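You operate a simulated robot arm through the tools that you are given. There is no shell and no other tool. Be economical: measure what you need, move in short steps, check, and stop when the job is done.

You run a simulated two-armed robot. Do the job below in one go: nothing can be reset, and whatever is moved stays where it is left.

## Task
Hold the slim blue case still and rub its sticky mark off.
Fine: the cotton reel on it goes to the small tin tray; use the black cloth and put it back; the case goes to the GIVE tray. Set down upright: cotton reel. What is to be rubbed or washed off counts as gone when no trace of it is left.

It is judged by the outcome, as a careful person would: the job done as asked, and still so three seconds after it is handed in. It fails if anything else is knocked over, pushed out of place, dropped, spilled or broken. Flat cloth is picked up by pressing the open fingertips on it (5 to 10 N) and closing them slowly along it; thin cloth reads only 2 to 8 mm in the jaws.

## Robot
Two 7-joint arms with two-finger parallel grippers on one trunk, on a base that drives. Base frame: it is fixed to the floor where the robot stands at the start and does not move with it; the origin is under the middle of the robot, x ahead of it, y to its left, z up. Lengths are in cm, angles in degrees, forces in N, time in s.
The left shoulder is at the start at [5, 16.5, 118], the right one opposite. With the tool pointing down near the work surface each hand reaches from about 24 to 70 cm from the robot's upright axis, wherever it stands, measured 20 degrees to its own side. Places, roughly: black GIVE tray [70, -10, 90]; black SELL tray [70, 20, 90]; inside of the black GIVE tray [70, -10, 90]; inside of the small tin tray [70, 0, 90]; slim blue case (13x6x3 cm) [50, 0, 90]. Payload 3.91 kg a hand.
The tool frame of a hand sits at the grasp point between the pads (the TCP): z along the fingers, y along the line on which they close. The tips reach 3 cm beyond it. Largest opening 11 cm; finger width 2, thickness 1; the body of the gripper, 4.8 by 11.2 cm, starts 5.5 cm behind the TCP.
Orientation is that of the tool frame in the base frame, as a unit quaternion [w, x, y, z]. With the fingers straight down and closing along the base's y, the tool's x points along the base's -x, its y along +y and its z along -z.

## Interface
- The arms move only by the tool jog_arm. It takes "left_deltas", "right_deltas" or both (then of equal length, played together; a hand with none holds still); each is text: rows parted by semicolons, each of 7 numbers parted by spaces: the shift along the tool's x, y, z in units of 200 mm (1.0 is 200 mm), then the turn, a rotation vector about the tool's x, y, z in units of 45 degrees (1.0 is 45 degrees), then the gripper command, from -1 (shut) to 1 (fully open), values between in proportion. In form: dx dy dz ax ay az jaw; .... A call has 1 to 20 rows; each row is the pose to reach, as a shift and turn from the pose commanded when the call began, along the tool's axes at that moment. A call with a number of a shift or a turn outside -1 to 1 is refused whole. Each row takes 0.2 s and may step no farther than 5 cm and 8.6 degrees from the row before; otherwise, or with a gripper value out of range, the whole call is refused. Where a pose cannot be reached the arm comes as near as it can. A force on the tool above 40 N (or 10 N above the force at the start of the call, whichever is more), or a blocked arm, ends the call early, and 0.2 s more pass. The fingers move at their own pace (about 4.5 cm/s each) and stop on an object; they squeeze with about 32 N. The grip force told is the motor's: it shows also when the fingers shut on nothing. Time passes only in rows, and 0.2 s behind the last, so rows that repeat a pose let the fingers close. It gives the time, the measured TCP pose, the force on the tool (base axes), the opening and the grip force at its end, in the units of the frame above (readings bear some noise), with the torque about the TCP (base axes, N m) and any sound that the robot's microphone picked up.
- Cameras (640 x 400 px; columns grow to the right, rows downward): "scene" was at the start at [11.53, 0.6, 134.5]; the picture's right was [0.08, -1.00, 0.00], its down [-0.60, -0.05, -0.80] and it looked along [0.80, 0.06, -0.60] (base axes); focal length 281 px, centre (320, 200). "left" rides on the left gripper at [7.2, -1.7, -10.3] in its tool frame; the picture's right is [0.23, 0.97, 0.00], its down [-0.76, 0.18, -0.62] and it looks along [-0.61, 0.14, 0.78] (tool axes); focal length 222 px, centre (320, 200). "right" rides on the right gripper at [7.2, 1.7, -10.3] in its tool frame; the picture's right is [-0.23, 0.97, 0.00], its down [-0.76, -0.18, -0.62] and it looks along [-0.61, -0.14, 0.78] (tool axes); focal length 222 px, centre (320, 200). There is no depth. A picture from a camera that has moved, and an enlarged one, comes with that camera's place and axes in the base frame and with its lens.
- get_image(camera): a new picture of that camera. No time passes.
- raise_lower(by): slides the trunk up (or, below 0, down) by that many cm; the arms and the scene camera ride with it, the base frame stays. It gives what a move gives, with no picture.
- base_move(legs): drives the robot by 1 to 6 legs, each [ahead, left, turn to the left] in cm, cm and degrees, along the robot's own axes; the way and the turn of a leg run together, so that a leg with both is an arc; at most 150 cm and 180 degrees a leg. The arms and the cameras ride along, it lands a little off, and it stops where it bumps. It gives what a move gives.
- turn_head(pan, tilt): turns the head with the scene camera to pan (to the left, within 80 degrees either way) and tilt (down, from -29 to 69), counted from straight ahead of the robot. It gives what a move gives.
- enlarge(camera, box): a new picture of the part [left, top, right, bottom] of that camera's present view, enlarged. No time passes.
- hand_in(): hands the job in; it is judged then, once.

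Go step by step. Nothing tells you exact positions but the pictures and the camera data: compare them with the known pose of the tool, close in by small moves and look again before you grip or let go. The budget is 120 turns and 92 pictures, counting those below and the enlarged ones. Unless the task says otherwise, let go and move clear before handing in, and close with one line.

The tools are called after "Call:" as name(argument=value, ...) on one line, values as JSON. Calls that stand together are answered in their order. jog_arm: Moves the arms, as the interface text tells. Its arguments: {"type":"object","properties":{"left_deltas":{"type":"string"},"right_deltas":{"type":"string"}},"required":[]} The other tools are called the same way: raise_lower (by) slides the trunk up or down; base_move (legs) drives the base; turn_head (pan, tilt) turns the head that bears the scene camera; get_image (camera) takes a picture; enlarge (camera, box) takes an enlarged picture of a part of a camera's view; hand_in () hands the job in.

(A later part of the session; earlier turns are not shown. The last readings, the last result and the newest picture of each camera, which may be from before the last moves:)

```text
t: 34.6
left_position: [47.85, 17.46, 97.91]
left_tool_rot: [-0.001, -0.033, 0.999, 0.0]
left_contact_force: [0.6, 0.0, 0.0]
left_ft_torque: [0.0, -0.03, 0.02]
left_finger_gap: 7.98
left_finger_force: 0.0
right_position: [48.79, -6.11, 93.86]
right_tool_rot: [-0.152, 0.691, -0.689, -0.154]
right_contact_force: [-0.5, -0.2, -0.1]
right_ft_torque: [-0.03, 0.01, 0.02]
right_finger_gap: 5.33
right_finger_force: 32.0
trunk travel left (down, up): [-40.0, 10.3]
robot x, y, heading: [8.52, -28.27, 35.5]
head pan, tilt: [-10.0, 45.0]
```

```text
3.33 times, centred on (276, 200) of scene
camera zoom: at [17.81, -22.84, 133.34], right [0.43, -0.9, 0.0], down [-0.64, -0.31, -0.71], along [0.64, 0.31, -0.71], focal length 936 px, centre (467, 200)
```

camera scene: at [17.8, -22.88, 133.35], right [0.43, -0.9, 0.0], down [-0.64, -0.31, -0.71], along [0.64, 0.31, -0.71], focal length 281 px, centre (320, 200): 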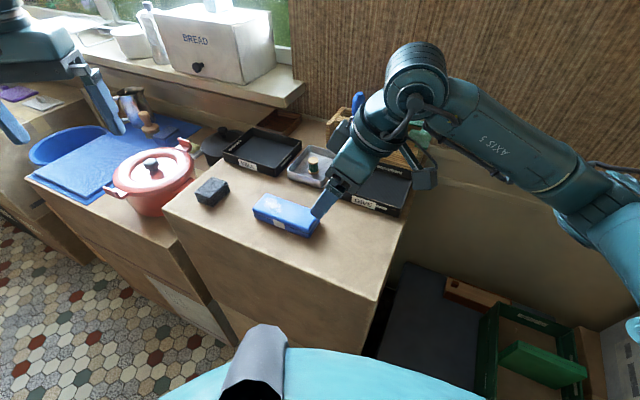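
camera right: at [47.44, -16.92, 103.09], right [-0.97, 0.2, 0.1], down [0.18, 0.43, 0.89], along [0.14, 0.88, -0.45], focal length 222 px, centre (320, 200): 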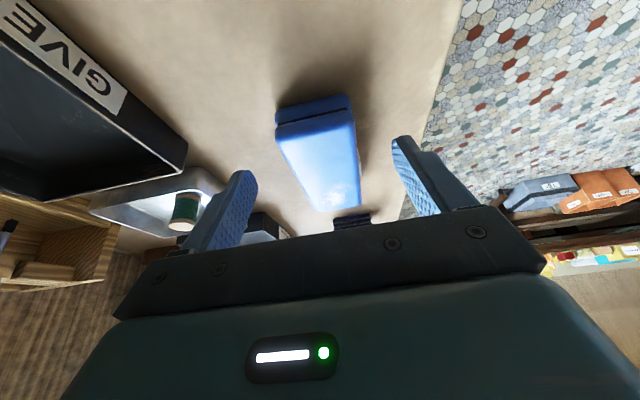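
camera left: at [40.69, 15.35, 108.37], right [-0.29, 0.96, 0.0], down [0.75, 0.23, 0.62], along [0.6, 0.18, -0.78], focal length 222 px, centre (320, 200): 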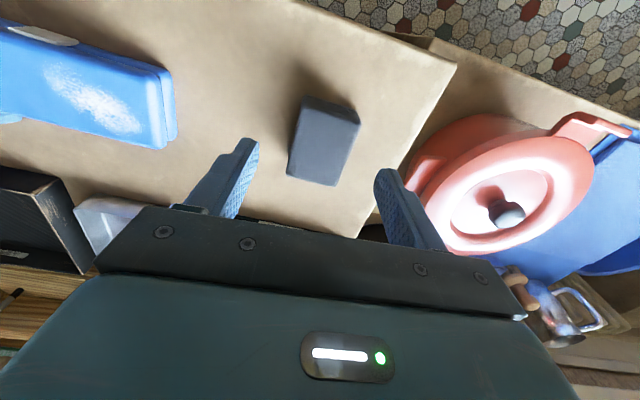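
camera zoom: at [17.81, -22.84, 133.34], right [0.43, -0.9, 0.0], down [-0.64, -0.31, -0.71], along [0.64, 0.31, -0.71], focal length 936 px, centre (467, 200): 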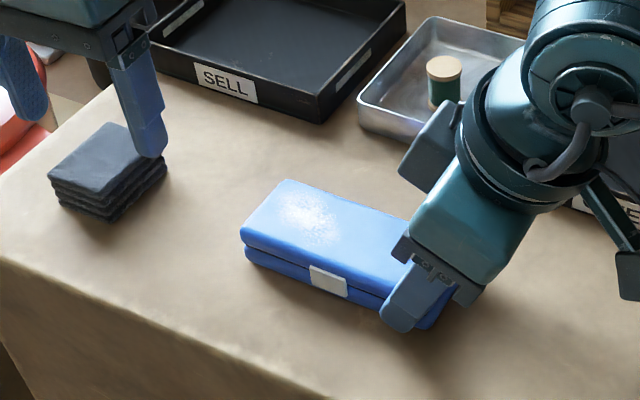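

The hand is on target. I correct the yaw a little, shift 0.3 cm, and lower so the tips end about 0.8 cm above the table beside the cloth.

Call:
jog_arm(left_deltas="0 0.014 0 0 0 0.08 0.45; -0.003 0.014 0.1 0 0 0.08 0.45; -0.003 0.014 0.208 0 0 0.08 0.45; -0.003 0.014 0.208 0 0 0.08 0.45")

Call:
enlarge(camera="scene", box=[150, 140, 310, 240])

Call:
get_image(camera="left")

```text
t: 35.6
left_position: [47.8, 17.68, 96.99]
left_tool_rot: [0.001, -0.025, 1.0, 0.0]
left_contact_force: [-0.4, 0.1, -0.4]
left_ft_torque: [-0.01, 0.02, -0.01]
left_finger_gap: 7.97
left_finger_force: 0.1
left hand out of reach, approached as far as the arm can: row 1, 2, 3, 4
right_position: [48.89, -6.21, 93.83]
right_tool_rot: [-0.152, 0.691, -0.689, -0.154]
right_contact_force: [0.2, -0.7, 0.2]
right_ft_torque: [-0.03, 0.01, -0.01]
right_finger_gap: 5.34
right_finger_force: 31.9
trunk travel left (down, up): [-40.0, 10.3]
robot x, y, heading: [7.89, -28.05, 35.6]
head pan, tilt: [-10.0, 45.0]
```

```text
4.00 times, centred on (230, 190) of scene
camera zoom: at [17.81, -22.84, 133.34], right [0.43, -0.9, 0.0], down [-0.64, -0.31, -0.71], along [0.64, 0.31, -0.71], focal length 1123 px, centre (680, 240)
```

zoom: 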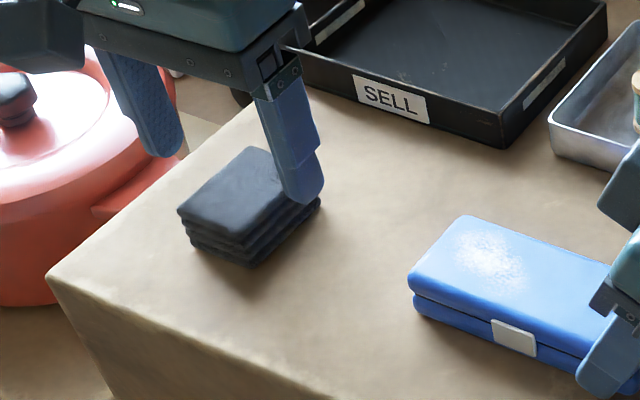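

```text
58 pictures are left
camera left: at [40.68, 15.56, 107.39], right [-0.28, 0.96, 0.0], down [0.75, 0.22, 0.62], along [0.6, 0.17, -0.78], focal length 222 px, centre (320, 200)
```

left: 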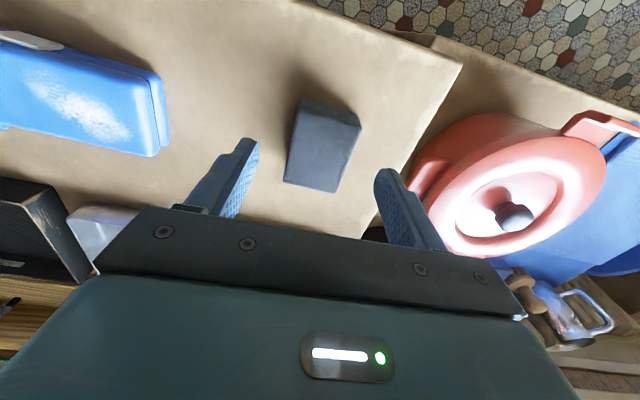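

At the yaw limit again; I back off 2° and go down the last 3 cm.

Call:
jog_arm(left_deltas="0 0 0 0 0 -0.05 0.45; -0.01 0 0.08 0 0 -0.05 0.45; -0.01 0 0.162 0 0 -0.05 0.45; -0.01 0 0.162 0 0 -0.05 0.45")

Call:
enlarge(camera="scene", box=[150, 140, 310, 240])

```text
t: 36.6
left_position: [47.81, 17.59, 96.97]
left_tool_rot: [0.0, -0.025, 1.0, 0.0]
left_contact_force: [0.9, 0.6, -0.8]
left_ft_torque: [0.0, 0.01, 0.01]
left_finger_gap: 7.97
left_finger_force: 0.0
left hand out of reach, approached as far as the arm can: row 2, 3, 4
right_position: [48.8, -6.12, 93.74]
right_tool_rot: [-0.152, 0.691, -0.69, -0.154]
right_contact_force: [0.2, -0.7, 1.2]
right_ft_torque: [-0.02, 0.0, -0.01]
right_finger_gap: 5.32
right_finger_force: 32.3
trunk travel left (down, up): [-40.0, 10.3]
robot x, y, heading: [8.02, -28.01, 35.8]
head pan, tilt: [-10.0, 45.0]
```

```text
4.00 times, centred on (230, 190) of scene
camera zoom: at [17.81, -22.84, 133.34], right [0.43, -0.9, 0.0], down [-0.64, -0.31, -0.71], along [0.64, 0.31, -0.71], focal length 1123 px, centre (680, 240)
```

zoom: 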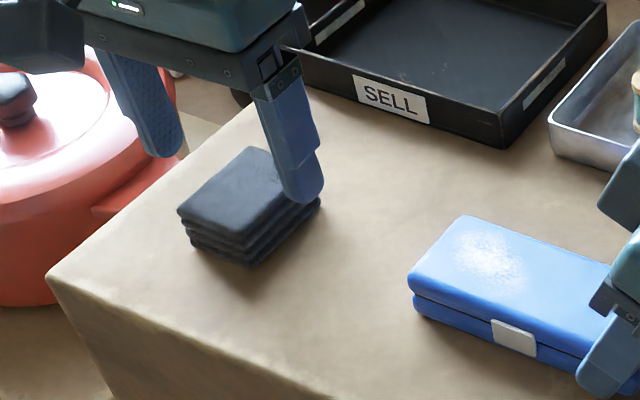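

It did not follow; a joint is at its stop. I turn the hand back about 10° while slightly raised, to see if it then follows down.

Call:
jog_arm(left_deltas="0 0 -0.03 0 0 -0.12 0.45; 0 0 -0.05 0 0 -0.25 0.45; 0 0 0.03 0 0 -0.25 0.45; 0 0 0.1 0 0 -0.25 0.45; 0 0 0.1 0 0 -0.25 0.45")

```text
t: 37.8
left_position: [47.97, 17.45, 94.99]
left_tool_rot: [-0.001, -0.119, 0.993, 0.0]
left_contact_force: [-0.5, -0.1, -0.4]
left_ft_torque: [0.0, 0.02, 0.0]
left_finger_gap: 7.97
left_finger_force: 0.0
right_position: [48.76, -6.02, 93.74]
right_tool_rot: [-0.152, 0.691, -0.69, -0.154]
right_contact_force: [0.1, -0.2, 0.3]
right_ft_torque: [-0.02, 0.0, -0.04]
right_finger_gap: 5.32
right_finger_force: 31.9
trunk travel left (down, up): [-40.0, 10.3]
robot x, y, heading: [8.24, -28.1, 35.8]
head pan, tilt: [-10.0, 45.0]
```

Now it follows. I turn back part of the way and lower to grip height.

Call:
jog_arm(left_deltas="0 0.008 0 0 0 0.1 0.45; 0 0.008 0.03 0 0 0.17 0.45; 0 0.008 0.063 0 0 0.17 0.45; 0 0.008 0.063 0 0 0.17 0.45")

Call:
enlarge(camera="scene", box=[150, 140, 310, 240])

```text
t: 38.8
left_position: [47.86, 17.67, 93.55]
left_tool_rot: [-0.001, -0.051, 0.999, 0.0]
left_contact_force: [-0.9, 0.1, -0.8]
left_ft_torque: [0.0, 0.01, 0.01]
left_finger_gap: 7.99
left_finger_force: 0.1
right_position: [48.79, -6.27, 93.76]
right_tool_rot: [-0.152, 0.692, -0.689, -0.154]
right_contact_force: [0.8, 0.1, 0.2]
right_ft_torque: [-0.01, -0.01, -0.02]
right_finger_gap: 5.31
right_finger_force: 31.8
trunk travel left (down, up): [-40.0, 10.3]
robot x, y, heading: [8.28, -27.59, 35.3]
head pan, tilt: [-10.0, 45.0]
```

```text
4.00 times, centred on (230, 190) of scene
camera zoom: at [17.81, -22.84, 133.34], right [0.43, -0.9, 0.0], down [-0.64, -0.31, -0.71], along [0.64, 0.31, -0.71], focal length 1123 px, centre (680, 240)
```

zoom: 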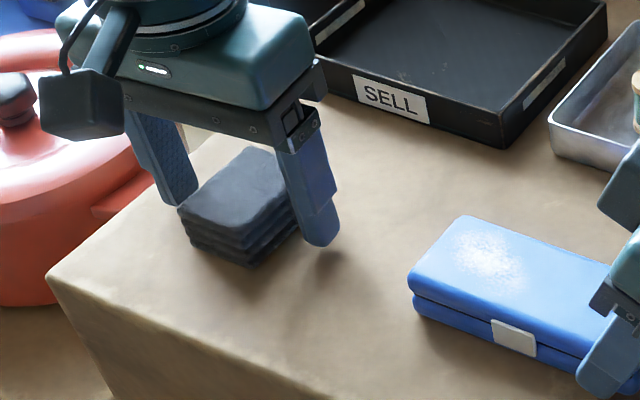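

Fingers flank the cloth at a 6° yaw with tips just off the table. I close slowly on it.

Call:
jog_arm(left_deltas="0 0 -0.012 0 0 0 0.3; 0 0 -0.012 0 0 0 0.15; 0 0 -0.012 0 0 0 0; 0 0 -0.012 0 0 0 -0.1; 0 0 -0.012 0 0 0 -0.2; 0 0 -0.012 0 0 0 -0.3; 0 0 -0.012 0 0 0 -0.4; 0 0 -0.012 0 0 0 -0.4")

Call:
enlarge(camera="scene", box=[150, 140, 310, 240])

```text
t: 40.6
left_position: [47.78, 17.63, 93.97]
left_tool_rot: [0.0, -0.052, 0.999, 0.0]
left_contact_force: [-0.2, 0.5, 1.0]
left_ft_torque: [0.02, 0.01, -0.02]
left_finger_gap: 4.52
left_finger_force: 31.5
right_position: [48.77, -6.18, 93.75]
right_tool_rot: [-0.153, 0.691, -0.69, -0.153]
right_contact_force: [-0.3, -0.7, 0.4]
right_ft_torque: [0.01, 0.0, -0.05]
right_finger_gap: 5.31
right_finger_force: 31.7
trunk travel left (down, up): [-40.0, 10.3]
robot x, y, heading: [7.9, -27.76, 35.6]
head pan, tilt: [-10.0, 45.0]
```

```text
4.00 times, centred on (230, 190) of scene
camera zoom: at [17.8, -22.85, 133.34], right [0.43, -0.9, 0.0], down [-0.64, -0.31, -0.71], along [0.64, 0.31, -0.71], focal length 1123 px, centre (680, 240)
```

zoom: 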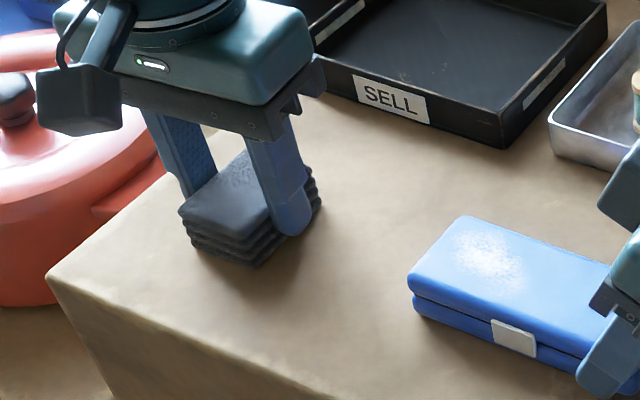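

Cloth gripped (4.5 cm). I lift it and carry it over the mark at about (49,4).

Call:
jog_arm(left_deltas="0 0 -0.18 0 0 0 -0.5; 0 0 -0.355 0 0 0 -0.5; 0.002 -0.17 -0.355 0 0 0 -0.5; 0.005 -0.34 -0.355 0 0 0 -0.5; 0.008 -0.51 -0.355 0 0 0.06 -0.5; 0.01 -0.683 -0.355 0 0 0.13 -0.5; 0.01 -0.683 -0.355 0 0 0.13 -0.5")

Call:
get_image(camera="scene")

Call:
get_image(camera="left")

```text
t: 42.2
left_position: [49.0, 4.11, 100.95]
left_tool_rot: [0.0, -0.001, 1.0, 0.0]
left_contact_force: [-0.4, -0.4, -0.9]
left_ft_torque: [-0.01, 0.03, 0.0]
left_finger_gap: 4.51
left_finger_force: 31.7
right_position: [48.79, -6.12, 93.77]
right_tool_rot: [-0.153, 0.691, -0.689, -0.154]
right_contact_force: [-0.1, 0.0, -0.6]
right_ft_torque: [-0.01, -0.01, 0.04]
right_finger_gap: 5.33
right_finger_force: 31.8
trunk travel left (down, up): [-40.0, 10.3]
robot x, y, heading: [8.06, -27.72, 35.9]
head pan, tilt: [-10.0, 45.0]
```

```text
54 pictures are left
camera scene: at [17.8, -22.83, 133.34], right [0.43, -0.9, 0.0], down [-0.64, -0.31, -0.71], along [0.64, 0.31, -0.71], focal length 281 px, centre (320, 200)
```

scene: 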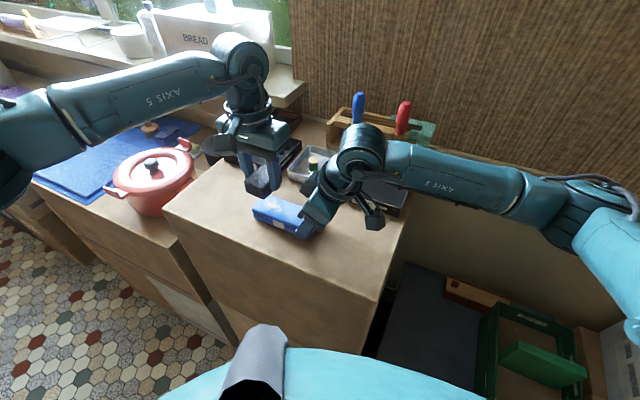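

```text
53 pictures are left
camera left: at [41.73, 2.35, 111.35], right [-0.23, 0.97, 0.0], down [0.76, 0.18, 0.62], along [0.61, 0.14, -0.78], focal length 222 px, centre (320, 200)
```

left: 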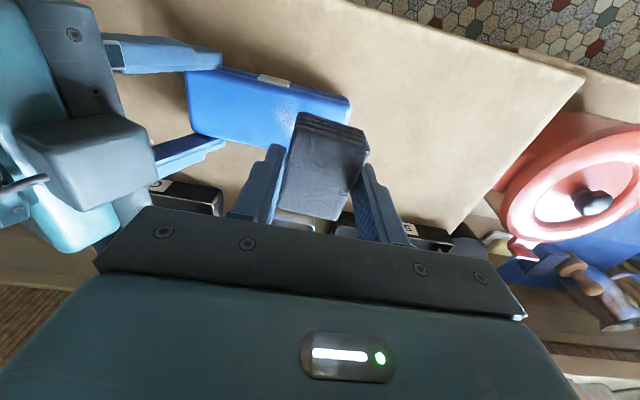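

The cloth is over the mark. I lower in small steps until it presses on the case.

Call:
jog_arm(left_deltas="0 0 0.1 0 0 0 -0.5; 0 0 0.18 0 0 0 -0.5; 0 0 0.19 0 0 0 -0.5; 0 0 0.2 0 0 0 -0.5; 0 0 0.2 0 0 0 -0.5")

Call:
enlarge(camera="scene", box=[210, 140, 370, 240])

```text
t: 43.4
left_position: [49.19, 3.99, 97.0]
left_tool_rot: [0.001, -0.002, 1.0, 0.0]
left_contact_force: [0.8, 0.4, 0.5]
left_ft_torque: [0.02, 0.04, 0.0]
left_finger_gap: 4.46
left_finger_force: 32.0
right_position: [48.87, -6.06, 93.78]
right_tool_rot: [-0.152, 0.691, -0.689, -0.154]
right_contact_force: [0.0, -0.3, -0.1]
right_ft_torque: [-0.03, -0.1, -0.04]
right_finger_gap: 5.3
right_finger_force: 32.0
trunk travel left (down, up): [-40.0, 10.3]
robot x, y, heading: [8.14, -27.92, 35.7]
head pan, tilt: [-10.0, 45.0]
```

```text
4.00 times, centred on (290, 190) of scene
camera zoom: at [17.8, -22.84, 133.35], right [0.43, -0.9, 0.0], down [-0.64, -0.31, -0.71], along [0.64, 0.31, -0.71], focal length 1123 px, centre (440, 240)
```

zoom: 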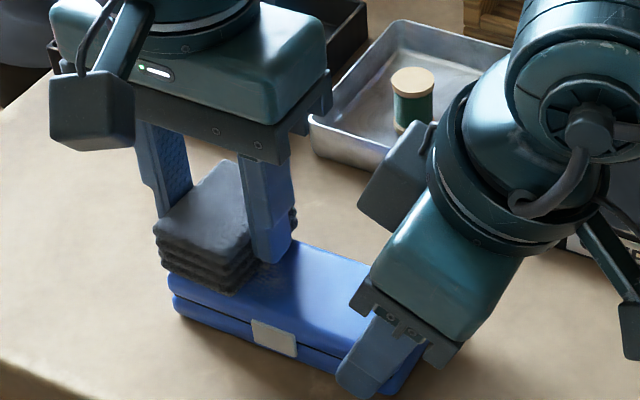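

Call:
jog_arm(left_deltas="0 0 0.005 0 0 0 -0.5; 0 0 0.01 0 0 0 -0.5; 0 0 0.015 0 0 0 -0.5; 0 0 0.02 0 0 0 -0.5")

```text
t: 44.4
left_position: [49.11, 4.08, 96.78]
left_tool_rot: [0.003, 0.0, 1.0, 0.001]
left_contact_force: [0.1, -2.2, 23.0]
left_ft_torque: [-0.05, 0.18, -0.07]
left_finger_gap: 4.41
left_finger_force: 31.5
right_position: [48.92, -6.04, 93.8]
right_tool_rot: [0.152, -0.69, 0.69, 0.153]
right_contact_force: [2.5, 5.6, -8.1]
right_ft_torque: [-0.25, -0.25, -0.14]
right_finger_gap: 5.32
right_finger_force: 31.7
trunk travel left (down, up): [-40.0, 10.3]
robot x, y, heading: [7.88, -28.02, 35.8]
head pan, tilt: [-10.0, 45.0]
```

Firm contact (23 N, a bit much). I ease off about 1 mm and rub back and forth over the mark.

Call:
jog_arm(left_deltas="0 0 -0.008 0 0 0 -0.5; -0.06 0 -0.008 0 0 0 -0.5; -0.08 0 -0.008 0 0 0 -0.5; 0 0 -0.008 0 0 0 -0.5; 0.08 0 -0.008 0 0 0 -0.5; 0 -0.02 -0.008 0 0 0 -0.5; -0.08 -0.03 -0.008 0 0 0 -0.5; 0 -0.04 -0.008 0 0 0 -0.5; 0.08 -0.05 -0.008 0 0 0 -0.5; 0 -0.05 -0.008 0 0 0 -0.5; -0.08 -0.05 -0.008 0 0 0 -0.5; 0 0 -0.008 0 0 0 -0.5; 0.08 0.03 -0.008 0 0 0 -0.5; 0 0.05 -0.008 0 0 0 -0.5; -0.08 0.05 -0.008 0 0 0 -0.5; 0 0.05 -0.008 0 0 0 -0.5; 0.08 0.03 -0.008 0 0 0 -0.5; 0 0 -0.008 0 0 0 -0.5; -0.08 -0.03 -0.008 0 0 0 -0.5; 0 0 -0.008 0 0 0 -0.5")

Call:
enlarge(camera="scene", box=[210, 140, 370, 240])

```text
t: 48.6
left_position: [49.16, 3.83, 96.82]
left_tool_rot: [0.003, 0.0, 1.0, 0.0]
left_contact_force: [6.9, -2.4, 19.0]
left_ft_torque: [-0.09, -0.06, 0.05]
left_finger_gap: 4.38
left_finger_force: 32.2
right_position: [48.76, -6.15, 93.8]
right_tool_rot: [-0.152, 0.692, -0.689, -0.155]
right_contact_force: [-3.6, 0.5, -4.1]
right_ft_torque: [-0.22, -0.33, 0.23]
right_finger_gap: 5.29
right_finger_force: 31.4
trunk travel left (down, up): [-40.0, 10.3]
robot x, y, heading: [8.37, -27.87, 35.9]
head pan, tilt: [-10.0, 45.0]
```

```text
4.00 times, centred on (290, 190) of scene
camera zoom: at [17.73, -22.92, 133.36], right [0.43, -0.9, 0.0], down [-0.64, -0.31, -0.71], along [0.64, 0.31, -0.71], focal length 1123 px, centre (440, 240)
```

zoom: 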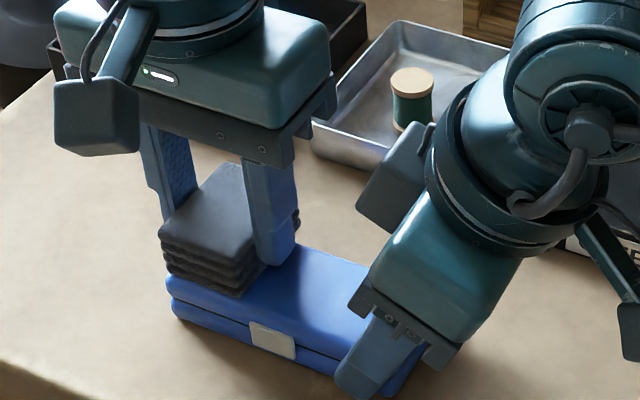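

The rubbing ran without slipping. I lift the cloth aside to look at the mark.

Call:
jog_arm(left_deltas="0 0 -0.15 0 0 0 -0.5; 0 0.1 -0.3 0 0 0 -0.5; 0 0.3 -0.35 0 0 0 -0.5; 0 0.4 -0.35 0 0 0 -0.5")

Call:
enlarge(camera="scene", box=[230, 150, 358, 230])

Call:
get_image(camera="left")

```text
t: 49.6
left_position: [49.12, 12.09, 103.79]
left_tool_rot: [-0.001, 0.0, 1.0, 0.0]
left_contact_force: [0.8, -0.7, -0.6]
left_ft_torque: [0.0, -0.02, -0.02]
left_finger_gap: 4.37
left_finger_force: 32.4
right_position: [48.86, -6.03, 93.85]
right_tool_rot: [-0.154, 0.691, -0.69, -0.154]
right_contact_force: [0.9, 1.1, 2.2]
right_ft_torque: [0.3, -0.11, -0.04]
right_finger_gap: 5.34
right_finger_force: 32.2
trunk travel left (down, up): [-40.0, 10.3]
robot x, y, heading: [8.27, -28.1, 35.3]
head pan, tilt: [-10.0, 45.0]
```

```text
5.00 times, centred on (294, 190) of scene
camera zoom: at [17.79, -22.84, 133.35], right [0.43, -0.9, 0.0], down [-0.64, -0.31, -0.71], along [0.64, 0.31, -0.71], focal length 1404 px, centre (450, 250)
```

zoom: 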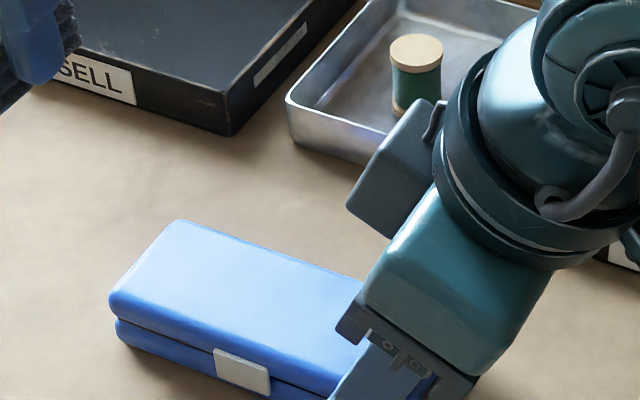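

```text
49 pictures are left
camera left: at [41.81, 10.26, 114.2], right [-0.23, 0.97, 0.0], down [0.76, 0.18, 0.62], along [0.61, 0.14, -0.78], focal length 222 px, centre (320, 200)
```

left: 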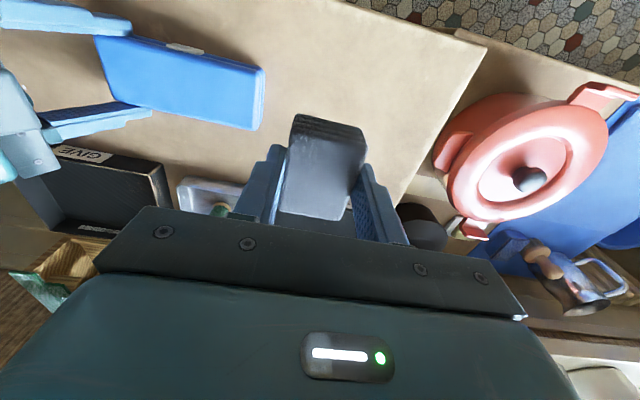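

The mark looks gone. I check for faint traces in an enlarged view.

Call:
enlarge(camera="left", box=[80, 20, 280, 145])

Call:
enlarge(camera="scene", box=[248, 188, 312, 228])

```text
3.20 times, centred on (180, 82) of left
camera zoom: at [41.81, 10.26, 114.2], right [-0.23, 0.97, 0.0], down [0.76, 0.18, 0.62], along [0.61, 0.14, -0.78], focal length 711 px, centre (768, 576)
```

zoom: 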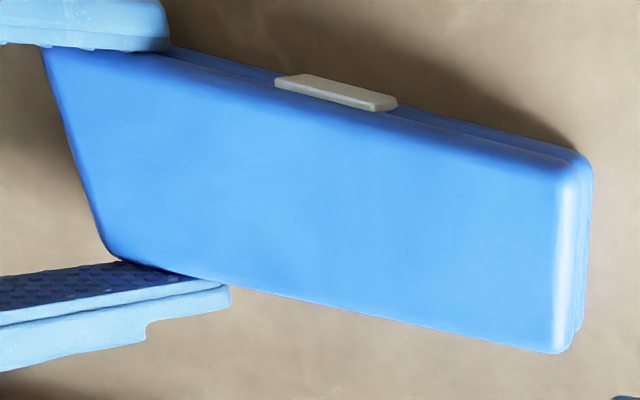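

```text
10.00 times, centred on (280, 208) of scene
camera zoom: at [17.79, -22.84, 133.35], right [0.43, -0.9, 0.0], down [-0.64, -0.31, -0.71], along [0.64, 0.31, -0.71], focal length 2808 px, centre (720, 120)
```

zoom: 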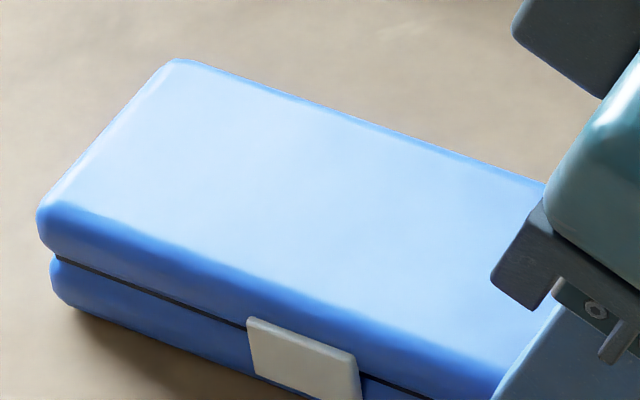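

Clean as far as I can see, perhaps with slight shading; I make one more pass with slightly wider coverage to be sure.

Call:
jog_arm(left_deltas="0 -0.2 0 0 0 0 -0.5; 0 -0.4 0 0 0 0 -0.5; 0 -0.4 0.2 0 0 0 -0.5; 0 -0.4 0.33 0 0 0 -0.5; 0 -0.4 0.348 0 0 0 -0.5; -0.08 -0.4 0.348 0 0 0 -0.5; 0 -0.43 0.348 0 0 0 -0.5; 0.08 -0.46 0.348 0 0 0 -0.5; 0 -0.48 0.348 0 0 0 -0.5; -0.08 -0.48 0.348 0 0 0 -0.5; 0 -0.47 0.348 0 0 0 -0.5; 0.08 -0.43 0.348 0 0 0 -0.5; 0 -0.4 0.348 0 0 0 -0.5; -0.08 -0.37 0.348 0 0 0 -0.5; 0 -0.35 0.348 0 0 0 -0.5; 0.08 -0.33 0.348 0 0 0 -0.5; 0 -0.33 0.348 0 0 0 -0.5; -0.08 -0.33 0.348 0 0 0 -0.5; 0 -0.37 0.348 0 0 0 -0.5; 0 -0.4 0.348 0 0 0 -0.5")

Call:
jog_arm(left_deltas="0 0 -0.15 0 0 0 -0.5; 0 0.1 -0.3 0 0 0 -0.5; 0 0.3 -0.35 0 0 0 -0.5; 0 0.4 -0.35 0 0 0 -0.5")

Call:
enlarge(camera="left", box=[80, 20, 280, 145])

Call:
enlarge(camera="scene", box=[230, 150, 358, 230])

```text
t: 53.8
left_position: [49.0, 4.15, 96.75]
left_tool_rot: [0.001, -0.002, 1.0, 0.002]
left_contact_force: [-0.5, 3.1, 8.2]
left_ft_torque: [0.06, -0.02, 0.01]
left_finger_gap: 4.38
left_finger_force: 32.0
right_position: [48.83, -6.19, 93.88]
right_tool_rot: [-0.153, 0.691, -0.69, -0.155]
right_contact_force: [-0.2, -2.9, 0.5]
right_ft_torque: [0.21, -0.09, -0.02]
right_finger_gap: 5.31
right_finger_force: 31.8
trunk travel left (down, up): [-40.0, 10.3]
robot x, y, heading: [8.08, -27.95, 35.7]
head pan, tilt: [-10.0, 45.0]
```

```text
t: 54.8
left_position: [49.06, 12.06, 103.84]
left_tool_rot: [0.0, -0.001, 1.0, 0.0]
left_contact_force: [0.7, 0.0, -0.4]
left_ft_torque: [0.02, -0.01, 0.05]
left_finger_gap: 4.36
left_finger_force: 32.1
right_position: [48.87, -6.05, 93.8]
right_tool_rot: [-0.152, 0.691, -0.69, -0.154]
right_contact_force: [0.8, 0.4, 1.1]
right_ft_torque: [0.13, 0.01, 0.0]
right_finger_gap: 5.29
right_finger_force: 32.2
trunk travel left (down, up): [-40.0, 10.3]
robot x, y, heading: [8.27, -27.98, 35.6]
head pan, tilt: [-10.0, 45.0]
```

```text
3.20 times, centred on (180, 82) of left
camera zoom: at [41.69, 10.39, 114.24], right [-0.23, 0.97, 0.0], down [0.76, 0.18, 0.62], along [0.61, 0.14, -0.78], focal length 711 px, centre (768, 576)
```

zoom: 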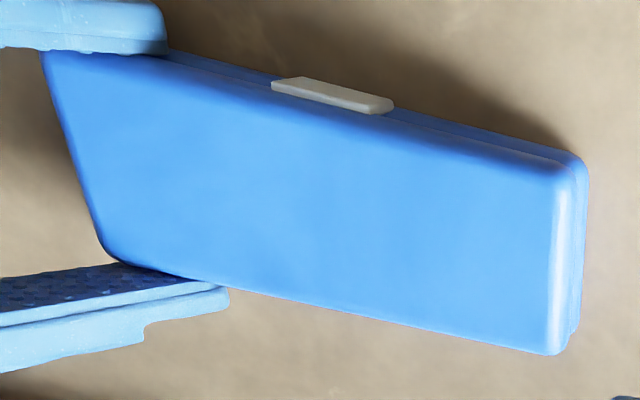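

```text
5.00 times, centred on (294, 190) of scene
camera zoom: at [17.8, -22.83, 133.34], right [0.43, -0.9, 0.0], down [-0.64, -0.31, -0.71], along [0.64, 0.31, -0.71], focal length 1404 px, centre (450, 250)
```

zoom: 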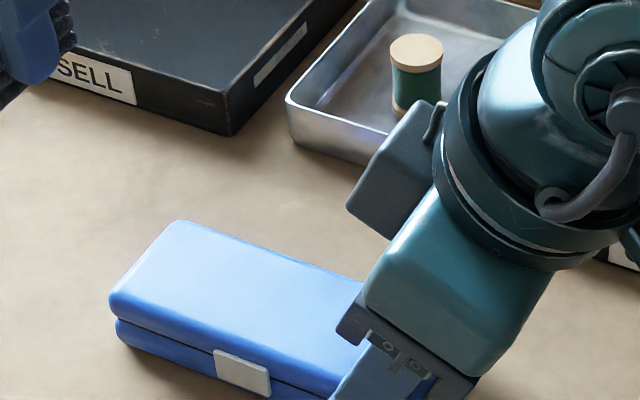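

The case is clean. Now the cloth goes back to its place at (47.8,17.65).

Call:
jog_arm(left_deltas="0.03 0.14 0 0 0 -0.07 -0.5; 0.063 0.28 0 0 0 -0.13 -0.5; 0.063 0.28 0.2 0 0 -0.13 -0.5; 0.063 0.28 0.4 0 0 -0.13 -0.5; 0.063 0.28 0.475 0 0 -0.13 -0.5; 0.063 0.28 0.475 0 0 -0.13 -0.5")

Call:
enlarge(camera="scene", box=[150, 140, 310, 240])

```text
t: 56.2
left_position: [47.82, 17.99, 94.35]
left_tool_rot: [0.0, -0.052, 0.999, 0.0]
left_contact_force: [-0.3, -0.4, 0.1]
left_ft_torque: [0.01, -0.02, 0.01]
left_finger_gap: 4.38
left_finger_force: 32.0
right_position: [48.87, -6.01, 93.74]
right_tool_rot: [-0.153, 0.69, -0.69, -0.154]
right_contact_force: [-0.3, 0.0, 1.0]
right_ft_torque: [0.05, -0.03, 0.01]
right_finger_gap: 5.33
right_finger_force: 31.9
trunk travel left (down, up): [-40.0, 10.3]
robot x, y, heading: [8.05, -28.18, 36.0]
head pan, tilt: [-10.0, 45.0]
```

```text
4.00 times, centred on (230, 190) of scene
camera zoom: at [17.79, -22.84, 133.34], right [0.43, -0.9, 0.0], down [-0.64, -0.31, -0.71], along [0.64, 0.31, -0.71], focal length 1123 px, centre (680, 240)
```

zoom: 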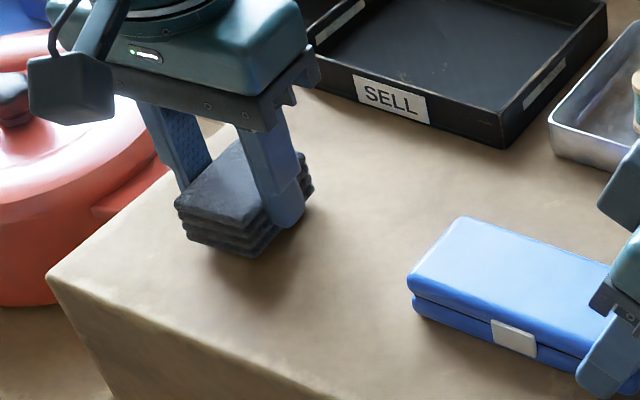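

Nearly there; I shift 0.3 cm and settle it onto the table.

Call:
jog_arm(left_deltas="0 -0.017 0 0 0 0 -0.5; 0 -0.017 0.01 0 0 0 -0.5; 0 -0.017 0.018 0 0 0 -0.5; 0 -0.017 0.024 0 0 0 -0.5")

```text
t: 57.2
left_position: [47.84, 17.4, 93.96]
left_tool_rot: [0.0, -0.051, 0.999, 0.0]
left_contact_force: [0.4, 0.7, -0.1]
left_ft_torque: [0.03, 0.01, 0.01]
left_finger_gap: 4.38
left_finger_force: 32.2
right_position: [48.85, -5.97, 93.76]
right_tool_rot: [-0.153, 0.691, -0.69, -0.154]
right_contact_force: [-0.4, 1.1, 0.6]
right_ft_torque: [0.04, -0.03, 0.03]
right_finger_gap: 5.32
right_finger_force: 32.6
trunk travel left (down, up): [-40.0, 10.3]
robot x, y, heading: [8.37, -27.74, 35.8]
head pan, tilt: [-10.0, 45.0]
```

Call:
jog_arm(left_deltas="0 0.008 0.004 0 0 0 -0.5; 0 0.008 0.008 0 0 0 -0.5; 0 0.008 0.012 0 0 0 -0.5")

```text
t: 58.0
left_position: [47.84, 17.55, 93.79]
left_tool_rot: [0.003, -0.053, 0.999, 0.001]
left_contact_force: [-1.4, 0.0, 13.2]
left_ft_torque: [-0.04, 0.06, 0.0]
left_finger_gap: 4.36
left_finger_force: 32.0
right_position: [48.73, -6.09, 93.79]
right_tool_rot: [-0.151, 0.692, -0.689, -0.155]
right_contact_force: [-0.5, 0.4, 0.4]
right_ft_torque: [-0.05, 0.01, 0.0]
right_finger_gap: 5.35
right_finger_force: 31.9
trunk travel left (down, up): [-40.0, 10.3]
robot x, y, heading: [8.05, -28.18, 35.6]
head pan, tilt: [-10.0, 45.0]
```

Cloth is on the table. I open, rise straight up, and swing clear to the left.

Call:
jog_arm(left_deltas="0 0 -0.004 0 0 0 -0.1; 0 0 -0.004 0 0 0 0.2; 0 0 -0.004 0 0 0 0.45; 0 0 -0.004 0 0 0 0.45; 0 0 -0.15 0 0 0 0.45; 0 0 -0.35 0 0 0 0.45; 0 0 -0.55 0 0 0 0.45; 0.1 0 -0.75 0 0 0 0.45; 0.3 0.1 -0.9 0 0 0 0.45; 0.5 0.2 -0.9 0 0 0 0.45")

Call:
enlarge(camera="scene", box=[150, 90, 470, 290])

```text
refused: row 9 steps farther than a row can; nothing moved
```

```text
2.00 times, centred on (310, 190) of scene
camera zoom: at [17.72, -22.94, 133.38], right [0.43, -0.9, 0.0], down [-0.64, -0.31, -0.71], along [0.64, 0.31, -0.71], focal length 562 px, centre (340, 220)
```

zoom: 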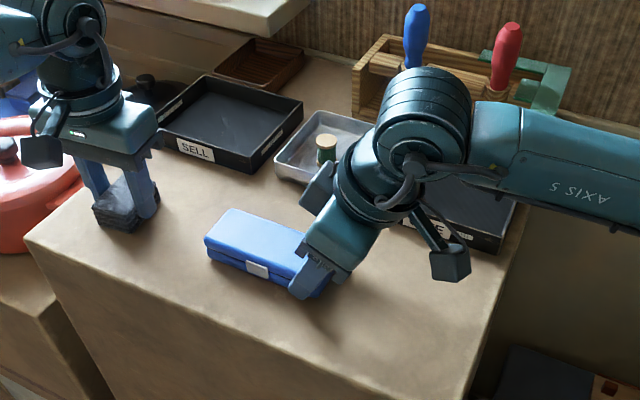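

Call:
jog_arm(left_deltas="0 0 -0.004 0 0 0 -0.1; 0 0 -0.004 0 0 0 0.2; 0 0 -0.004 0 0 0 0.45; 0 0 -0.004 0 0 0 0.45; 0 0 -0.15 0 0 0 0.45; 0 0 -0.35 0 0 0 0.45; 0 0 -0.55 0 0 0 0.45; 0.1 0 -0.7 0 0 0 0.45; 0.25 0.08 -0.85 0 0 0 0.45; 0.42 0.16 -0.9 0 0 0 0.45")

Call:
enlarge(camera="scene", box=[150, 90, 470, 290])

```text
t: 60.2
left_position: [38.72, 20.04, 111.74]
left_tool_rot: [0.001, -0.051, 0.999, 0.0]
left_contact_force: [-0.3, 0.4, 0.0]
left_ft_torque: [-0.02, 0.03, 0.04]
left_finger_gap: 7.98
left_finger_force: 0.1
right_position: [48.82, -6.07, 93.73]
right_tool_rot: [-0.152, 0.691, -0.69, -0.153]
right_contact_force: [0.0, -0.7, 0.3]
right_ft_torque: [0.17, 0.02, 0.11]
right_finger_gap: 5.33
right_finger_force: 32.4
trunk travel left (down, up): [-40.0, 10.3]
robot x, y, heading: [8.11, -27.93, 35.7]
head pan, tilt: [-10.0, 45.0]
```

```text
2.00 times, centred on (310, 190) of scene
camera zoom: at [17.74, -22.82, 133.35], right [0.43, -0.9, 0.0], down [-0.64, -0.31, -0.71], along [0.64, 0.31, -0.71], focal length 562 px, centre (340, 220)
```

zoom: 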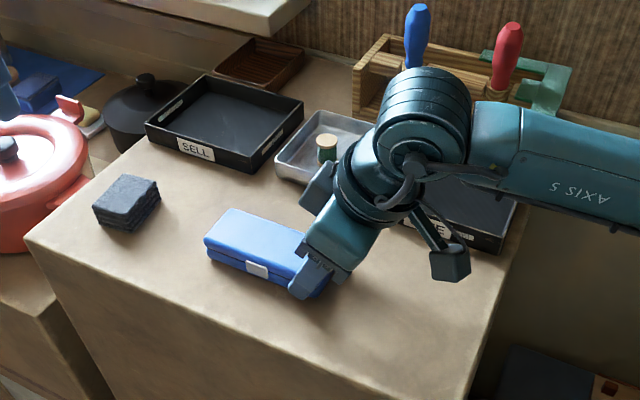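

The cloth is back in its place. Before carrying the case I regrip nearer its middle (short of the latch), for a steadier lift.

Call:
jog_arm(right_deltas="0 0 0 0 0 0 0.2; 0 0 0 0 0 0 0.5; 0 0 0 0 0 0 0.6; -0.045 0 0.021 0 0 0 0.6; -0.0906 0 0.0423 0 0 0 0.6; -0.0906 0 0.0423 0 0 0 0.6; -0.0906 0 0.0423 0 0 0 0.3; -0.0906 0 0.0423 0 0 0 0.1; -0.0906 0 0.0423 0 0 0 0; -0.0906 0 0.0423 0 0 0 -0.1; -0.0906 0 0.0423 0 0 0 -0.2; -0.0906 0 0.0423 0 0 0 -0.2")

Call:
enlarge(camera="scene", box=[210, 140, 370, 240])

```text
t: 62.8
left_position: [38.79, 20.07, 111.59]
left_tool_rot: [0.0, -0.052, 0.999, -0.001]
left_contact_force: [-0.1, -0.5, 0.3]
left_ft_torque: [-0.02, 0.0, 0.0]
left_finger_gap: 8.0
left_finger_force: 0.0
right_position: [48.93, -4.05, 93.75]
right_tool_rot: [-0.152, 0.691, -0.689, -0.154]
right_contact_force: [0.0, -0.1, 0.7]
right_ft_torque: [0.01, 0.02, 0.06]
right_finger_gap: 5.32
right_finger_force: 32.0
trunk travel left (down, up): [-40.0, 10.3]
robot x, y, heading: [8.51, -28.09, 35.9]
head pan, tilt: [-10.0, 45.0]
```

```text
4.00 times, centred on (290, 190) of scene
camera zoom: at [17.8, -22.84, 133.34], right [0.43, -0.9, 0.0], down [-0.64, -0.31, -0.71], along [0.64, 0.31, -0.71], focal length 1123 px, centre (440, 240)
```

zoom: 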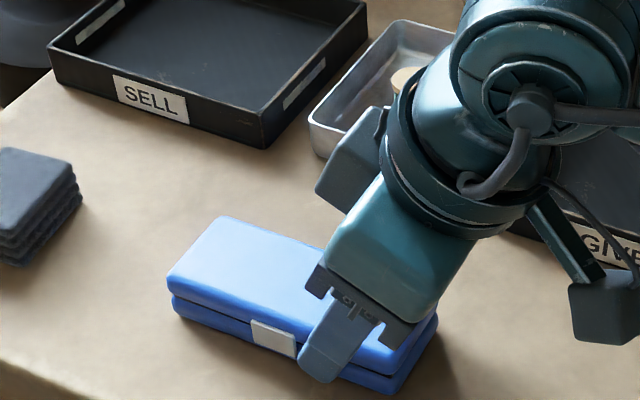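

Gripped again, case unmoved. I lift it 7 cm and check that it stays level.

Call:
jog_arm(right_deltas="-0.03 0 -0.063 0 0 0 -0.2; -0.09 0 -0.19 0 0 0 -0.2; -0.148 0 -0.317 0 0 0 -0.2; -0.148 0 -0.317 0 0 0 -0.2")

Call:
enlarge(camera="scene", box=[150, 90, 470, 290])

Call:
get_image(camera="right")

```text
t: 63.8
left_position: [38.77, 19.96, 111.69]
left_tool_rot: [0.001, -0.051, 0.999, 0.0]
left_contact_force: [-1.0, -0.4, -0.8]
left_ft_torque: [0.03, 0.0, -0.02]
left_finger_gap: 7.97
left_finger_force: 0.0
right_position: [48.85, -4.01, 101.02]
right_tool_rot: [0.152, -0.69, 0.691, 0.153]
right_contact_force: [0.1, -0.1, -0.3]
right_ft_torque: [0.01, -0.04, -0.01]
right_finger_gap: 5.33
right_finger_force: 31.9
trunk travel left (down, up): [-40.0, 10.3]
robot x, y, heading: [7.89, -28.03, 35.7]
head pan, tilt: [-10.0, 45.0]
```

```text
2.00 times, centred on (310, 190) of scene
camera zoom: at [17.82, -22.84, 133.34], right [0.43, -0.9, 0.0], down [-0.64, -0.31, -0.71], along [0.64, 0.31, -0.71], focal length 562 px, centre (340, 220)
```

zoom: 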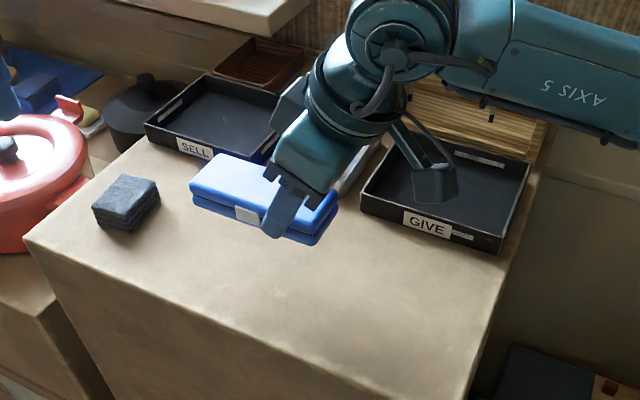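

```text
39 pictures are left
camera right: at [47.28, -14.84, 107.33], right [-0.97, 0.2, 0.1], down [0.18, 0.43, 0.89], along [0.14, 0.88, -0.45], focal length 222 px, centre (320, 200)
```

right: 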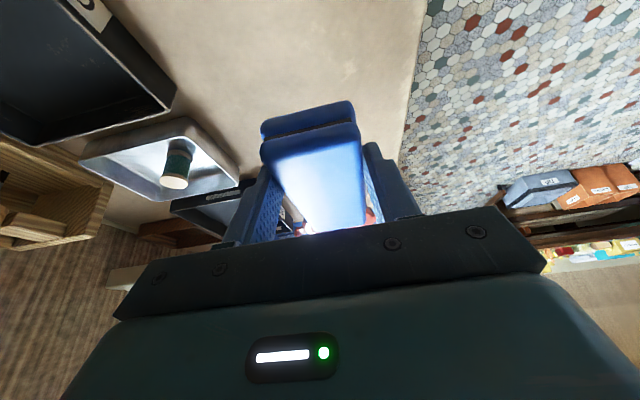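

Level and firm. The GIVE tray spans about x 59.3–72, y −5.5…−20.8; first I shift the case sideways (−y) in front of it.

Call:
jog_arm(right_deltas="0.145 0 -0.068 0 0 0 -0.2; 0.29 0 -0.135 0 0 0 -0.2; 0.434 0 -0.203 0 0 0 -0.2; 0.578 0 -0.27 0 0 0 -0.2; 0.578 0 -0.27 0 0 0 -0.2")

```text
t: 65.0
left_position: [38.81, 20.01, 111.54]
left_tool_rot: [0.0, -0.052, 0.999, 0.0]
left_contact_force: [0.9, -0.2, -0.8]
left_ft_torque: [0.02, -0.02, 0.01]
left_finger_gap: 8.0
left_finger_force: 0.0
right_position: [49.02, -16.92, 100.7]
right_tool_rot: [-0.152, 0.691, -0.69, -0.154]
right_contact_force: [0.5, -0.4, -0.1]
right_ft_torque: [0.02, 0.01, -0.03]
right_finger_gap: 5.3
right_finger_force: 31.6
trunk travel left (down, up): [-40.0, 10.3]
robot x, y, heading: [8.35, -27.77, 35.7]
head pan, tilt: [-10.0, 45.0]
```

Reached. Now ahead (+x) in part, watching for the reach limit.

Call:
jog_arm(right_deltas="0 -0.2 0 0 0 0 -0.2; 0 -0.4 0 0 0 0 -0.2; 0 -0.5 0 0 0 0 -0.2; 0 -0.5 0 0 0 0 -0.2")

Call:
get_image(camera="scene")

```text
t: 66.0
left_position: [38.91, 20.02, 111.57]
left_tool_rot: [0.0, -0.052, 0.999, 0.0]
left_contact_force: [-1.2, 0.0, -0.5]
left_ft_torque: [-0.02, 0.03, -0.02]
left_finger_gap: 7.99
left_finger_force: 0.1
right_position: [52.85, -16.74, 100.71]
right_tool_rot: [-0.153, 0.691, -0.69, -0.154]
right_contact_force: [0.2, 0.0, -0.8]
right_ft_torque: [-0.03, -0.03, -0.01]
right_finger_gap: 5.33
right_finger_force: 31.6
right hand out of reach, approached as far as the arm can: row 2, 3, 4
trunk travel left (down, up): [-40.0, 10.3]
robot x, y, heading: [8.24, -28.2, 35.5]
head pan, tilt: [-10.0, 45.0]
```

```text
38 pictures are left
camera scene: at [17.81, -22.84, 133.34], right [0.43, -0.9, 0.0], down [-0.64, -0.31, -0.71], along [0.64, 0.31, -0.71], focal length 281 px, centre (320, 200)
```

scene: 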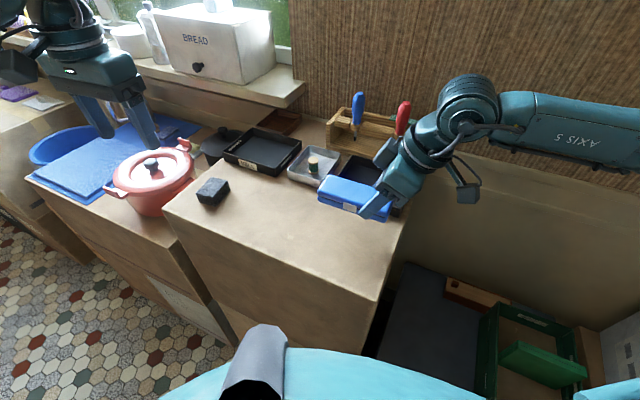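

The right wrist again limits reach in this turn direction. Its limits seem to be on the outward-turn side only, so I test the inward turn with the free left hand.

Call:
jog_arm(left_deltas="0 0 0 0 0 -0.16 0.6; 0 0 0 0 0 -0.32 0.6; 0 0 0 0 0 -0.48 0.6; 0 0 0 0 0 -0.64 0.6; 0 0 0 0 0 -0.8 0.6; 0 0 0 0 0 -0.935 0.6; 0 0 0 0 0 -0.935 0.6")

Call:
jog_arm(left_deltas="0 0 0 0 0 -0.16 0.6; 0 0 0 0 0 -0.32 0.6; 0 0 0 0 0 -0.48 0.6; 0 0 0 0 0 -0.64 0.6; 0 0 0 0 0 -0.8 0.6; 0 0 0 0 0 -0.935 0.6; 0 0 0 0 0 -0.935 0.6")

```text
t: 67.6
left_position: [39.0, 19.88, 111.57]
left_tool_rot: [0.0, -0.408, 0.913, 0.0]
left_contact_force: [0.9, -0.4, -0.7]
left_ft_torque: [-0.03, -0.02, 0.01]
left_finger_gap: 8.81
left_finger_force: 0.0
right_position: [52.88, -16.75, 100.66]
right_tool_rot: [-0.152, 0.691, -0.69, -0.153]
right_contact_force: [-0.5, -0.1, -0.7]
right_ft_torque: [-0.04, 0.02, -0.01]
right_finger_gap: 5.33
right_finger_force: 31.8
trunk travel left (down, up): [-40.0, 10.3]
robot x, y, heading: [8.29, -28.01, 35.9]
head pan, tilt: [-10.0, 45.0]
```

```text
t: 69.2
left_position: [39.09, 19.83, 111.59]
left_tool_rot: [0.0, 0.708, -0.706, 0.001]
left_contact_force: [-0.6, 0.3, -0.4]
left_ft_torque: [-0.02, 0.03, 0.02]
left_finger_gap: 8.8
left_finger_force: 0.0
right_position: [52.81, -16.82, 100.75]
right_tool_rot: [-0.152, 0.691, -0.69, -0.153]
right_contact_force: [0.0, 0.3, -1.8]
right_ft_torque: [0.0, -0.01, 0.01]
right_finger_gap: 5.32
right_finger_force: 32.0
trunk travel left (down, up): [-40.0, 10.3]
robot x, y, heading: [8.03, -28.06, 35.9]
head pan, tilt: [-10.0, 45.0]
```

Left reached that easily. I turn it further 40° to learn whether the inward range suffices for reaching the tray.

Call:
jog_arm(left_deltas="0 0 0 0 0 -0.16 0.6; 0 0 0 0 0 -0.32 0.6; 0 0 0 0 0 -0.48 0.6; 0 0 0 0 0 -0.64 0.6; 0 0 0 0 0 -0.8 0.6; 0 0 0 0 0 -0.935 0.6; 0 0 0 0 0 -0.935 0.6")

```text
t: 70.8
left_position: [39.2, 19.71, 111.58]
left_tool_rot: [0.0, 0.914, -0.405, 0.0]
left_contact_force: [-0.1, 0.4, 0.6]
left_ft_torque: [0.02, -0.01, -0.01]
left_finger_gap: 8.81
left_finger_force: 0.1
right_position: [52.91, -16.75, 100.66]
right_tool_rot: [0.152, -0.69, 0.69, 0.154]
right_contact_force: [0.1, 0.4, -0.9]
right_ft_torque: [0.01, 0.05, 0.02]
right_finger_gap: 5.32
right_finger_force: 31.9
trunk travel left (down, up): [-40.0, 10.3]
robot x, y, heading: [7.94, -28.21, 35.7]
head pan, tilt: [-10.0, 45.0]
```

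The inward turn has plenty of range, so the left hand can carry the case into the tray. First the right hand sets the case back on the table at about y=-9.

Call:
jog_arm(right_deltas="-0.09 0.085 0.042 0 0 0 -0.2; -0.181 0.17 0.085 0 0 0 -0.2; -0.13 0.17 0.19 0 0 0 -0.2; -0.08 0.17 0.3 0 0 0 -0.2; -0.04 0.17 0.386 0 0 0 -0.2; -0.04 0.17 0.386 0 0 0 -0.2")

Call:
enlarge(camera="scene", box=[210, 120, 450, 270])

```text
t: 72.2
left_position: [39.07, 19.74, 111.54]
left_tool_rot: [0.0, 0.914, -0.406, -0.001]
left_contact_force: [0.6, -0.6, 0.4]
left_ft_torque: [-0.03, 0.01, 0.0]
left_finger_gap: 8.79
left_finger_force: 0.1
right_position: [49.69, -12.73, 94.19]
right_tool_rot: [-0.151, 0.691, -0.69, -0.154]
right_contact_force: [0.3, -0.3, -0.3]
right_ft_torque: [-0.01, 0.03, 0.01]
right_finger_gap: 5.3
right_finger_force: 32.3
trunk travel left (down, up): [-40.0, 10.3]
robot x, y, heading: [7.94, -28.35, 35.9]
head pan, tilt: [-10.0, 45.0]
```

```text
2.67 times, centred on (330, 195) of scene
camera zoom: at [17.8, -22.84, 133.34], right [0.43, -0.9, 0.0], down [-0.64, -0.31, -0.71], along [0.64, 0.31, -0.71], focal length 749 px, centre (293, 213)
```

zoom: 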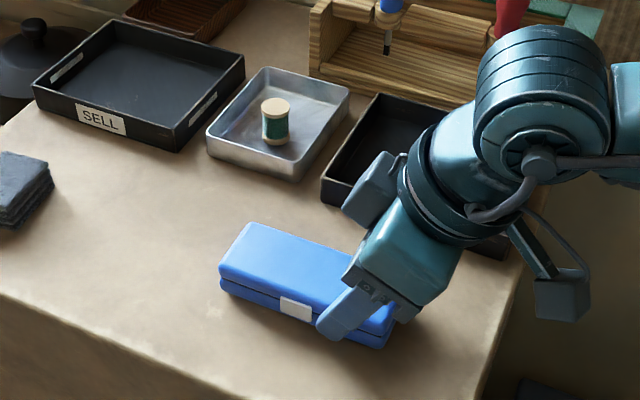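

Call:
jog_arm(right_deltas="0.003 0 0.006 0 0 0 -0.2; 0.006 0 0.012 0 0 0 -0.2; 0.0085 0 0.018 0 0 0 -0.2; 0.0085 0 0.018 0 0 0 -0.2")

```text
t: 73.2
left_position: [39.28, 19.67, 111.54]
left_tool_rot: [-0.001, 0.914, -0.405, 0.0]
left_contact_force: [-0.3, -0.6, 0.1]
left_ft_torque: [0.01, 0.0, 0.02]
left_finger_gap: 8.81
left_finger_force: 0.0
right_position: [49.79, -12.8, 93.86]
right_tool_rot: [-0.155, 0.691, -0.689, -0.154]
right_contact_force: [-0.6, -1.0, 4.8]
right_ft_torque: [0.0, 0.08, 0.02]
right_finger_gap: 5.32
right_finger_force: 32.0
trunk travel left (down, up): [-40.0, 10.3]
robot x, y, heading: [8.2, -28.12, 35.7]
head pan, tilt: [-10.0, 45.0]
```

The case rests on the table (4.8 N). The right hand lets go and rises.

Call:
jog_arm(right_deltas="0 0 0 0 0 0 0.1; 0 0 0 0 0 0 0.4; 0 0 0 0 0 0 0.7; 0 0 0 0 0 0 0.7; -0.04 0 -0.08 0 0 0 0.7; -0.11 0 -0.24 0 0 0 0.7; -0.185 0 -0.4 0 0 0 0.7; -0.26 0 -0.56 0 0 0 0.7; -0.33 0 -0.71 0 0 0 0.7")

Call:
jog_arm(left_deltas="0 0 0 0 0 0.16 0.6; 0 0 0 0 0 0.32 0.6; 0 0 0 0 0 0.48 0.6; 0 0 0 0 0 0.64 0.6; 0 0 0 0 0 0.8 0.6; 0 0 0 0 0 0.935 0.6; 0 0 0 0 0 0.935 0.6")

Call:
get_image(camera="scene")

```text
t: 75.2
left_position: [39.09, 19.73, 111.51]
left_tool_rot: [0.0, 0.914, -0.405, 0.0]
left_contact_force: [1.4, 0.7, -0.2]
left_ft_torque: [0.01, -0.04, -0.01]
left_finger_gap: 8.81
left_finger_force: 0.2
right_position: [49.72, -12.71, 109.51]
right_tool_rot: [-0.152, 0.691, -0.69, -0.153]
right_contact_force: [0.1, 0.9, 0.4]
right_ft_torque: [0.0, -0.01, 0.0]
right_finger_gap: 9.38
right_finger_force: 0.1
trunk travel left (down, up): [-40.0, 10.3]
robot x, y, heading: [8.19, -28.13, 35.8]
head pan, tilt: [-10.0, 45.0]
```

```text
t: 76.8
left_position: [39.17, 19.72, 111.51]
left_tool_rot: [0.0, -0.707, 0.707, 0.0]
left_contact_force: [-0.5, 0.1, -0.7]
left_ft_torque: [0.04, -0.03, -0.05]
left_finger_gap: 8.8
left_finger_force: 0.0
right_position: [49.71, -12.67, 109.46]
right_tool_rot: [-0.152, 0.691, -0.69, -0.154]
right_contact_force: [-0.8, -0.5, 0.8]
right_ft_torque: [0.01, 0.01, 0.01]
right_finger_gap: 9.35
right_finger_force: 0.1
trunk travel left (down, up): [-40.0, 10.3]
robot x, y, heading: [8.26, -28.01, 35.5]
head pan, tilt: [-10.0, 45.0]
```

```text
36 pictures are left
camera scene: at [17.81, -22.84, 133.34], right [0.43, -0.9, 0.0], down [-0.64, -0.31, -0.71], along [0.64, 0.31, -0.71], focal length 281 px, centre (320, 200)
```

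scene: 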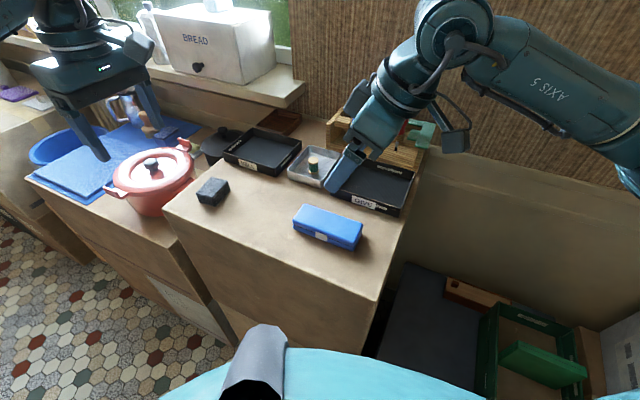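

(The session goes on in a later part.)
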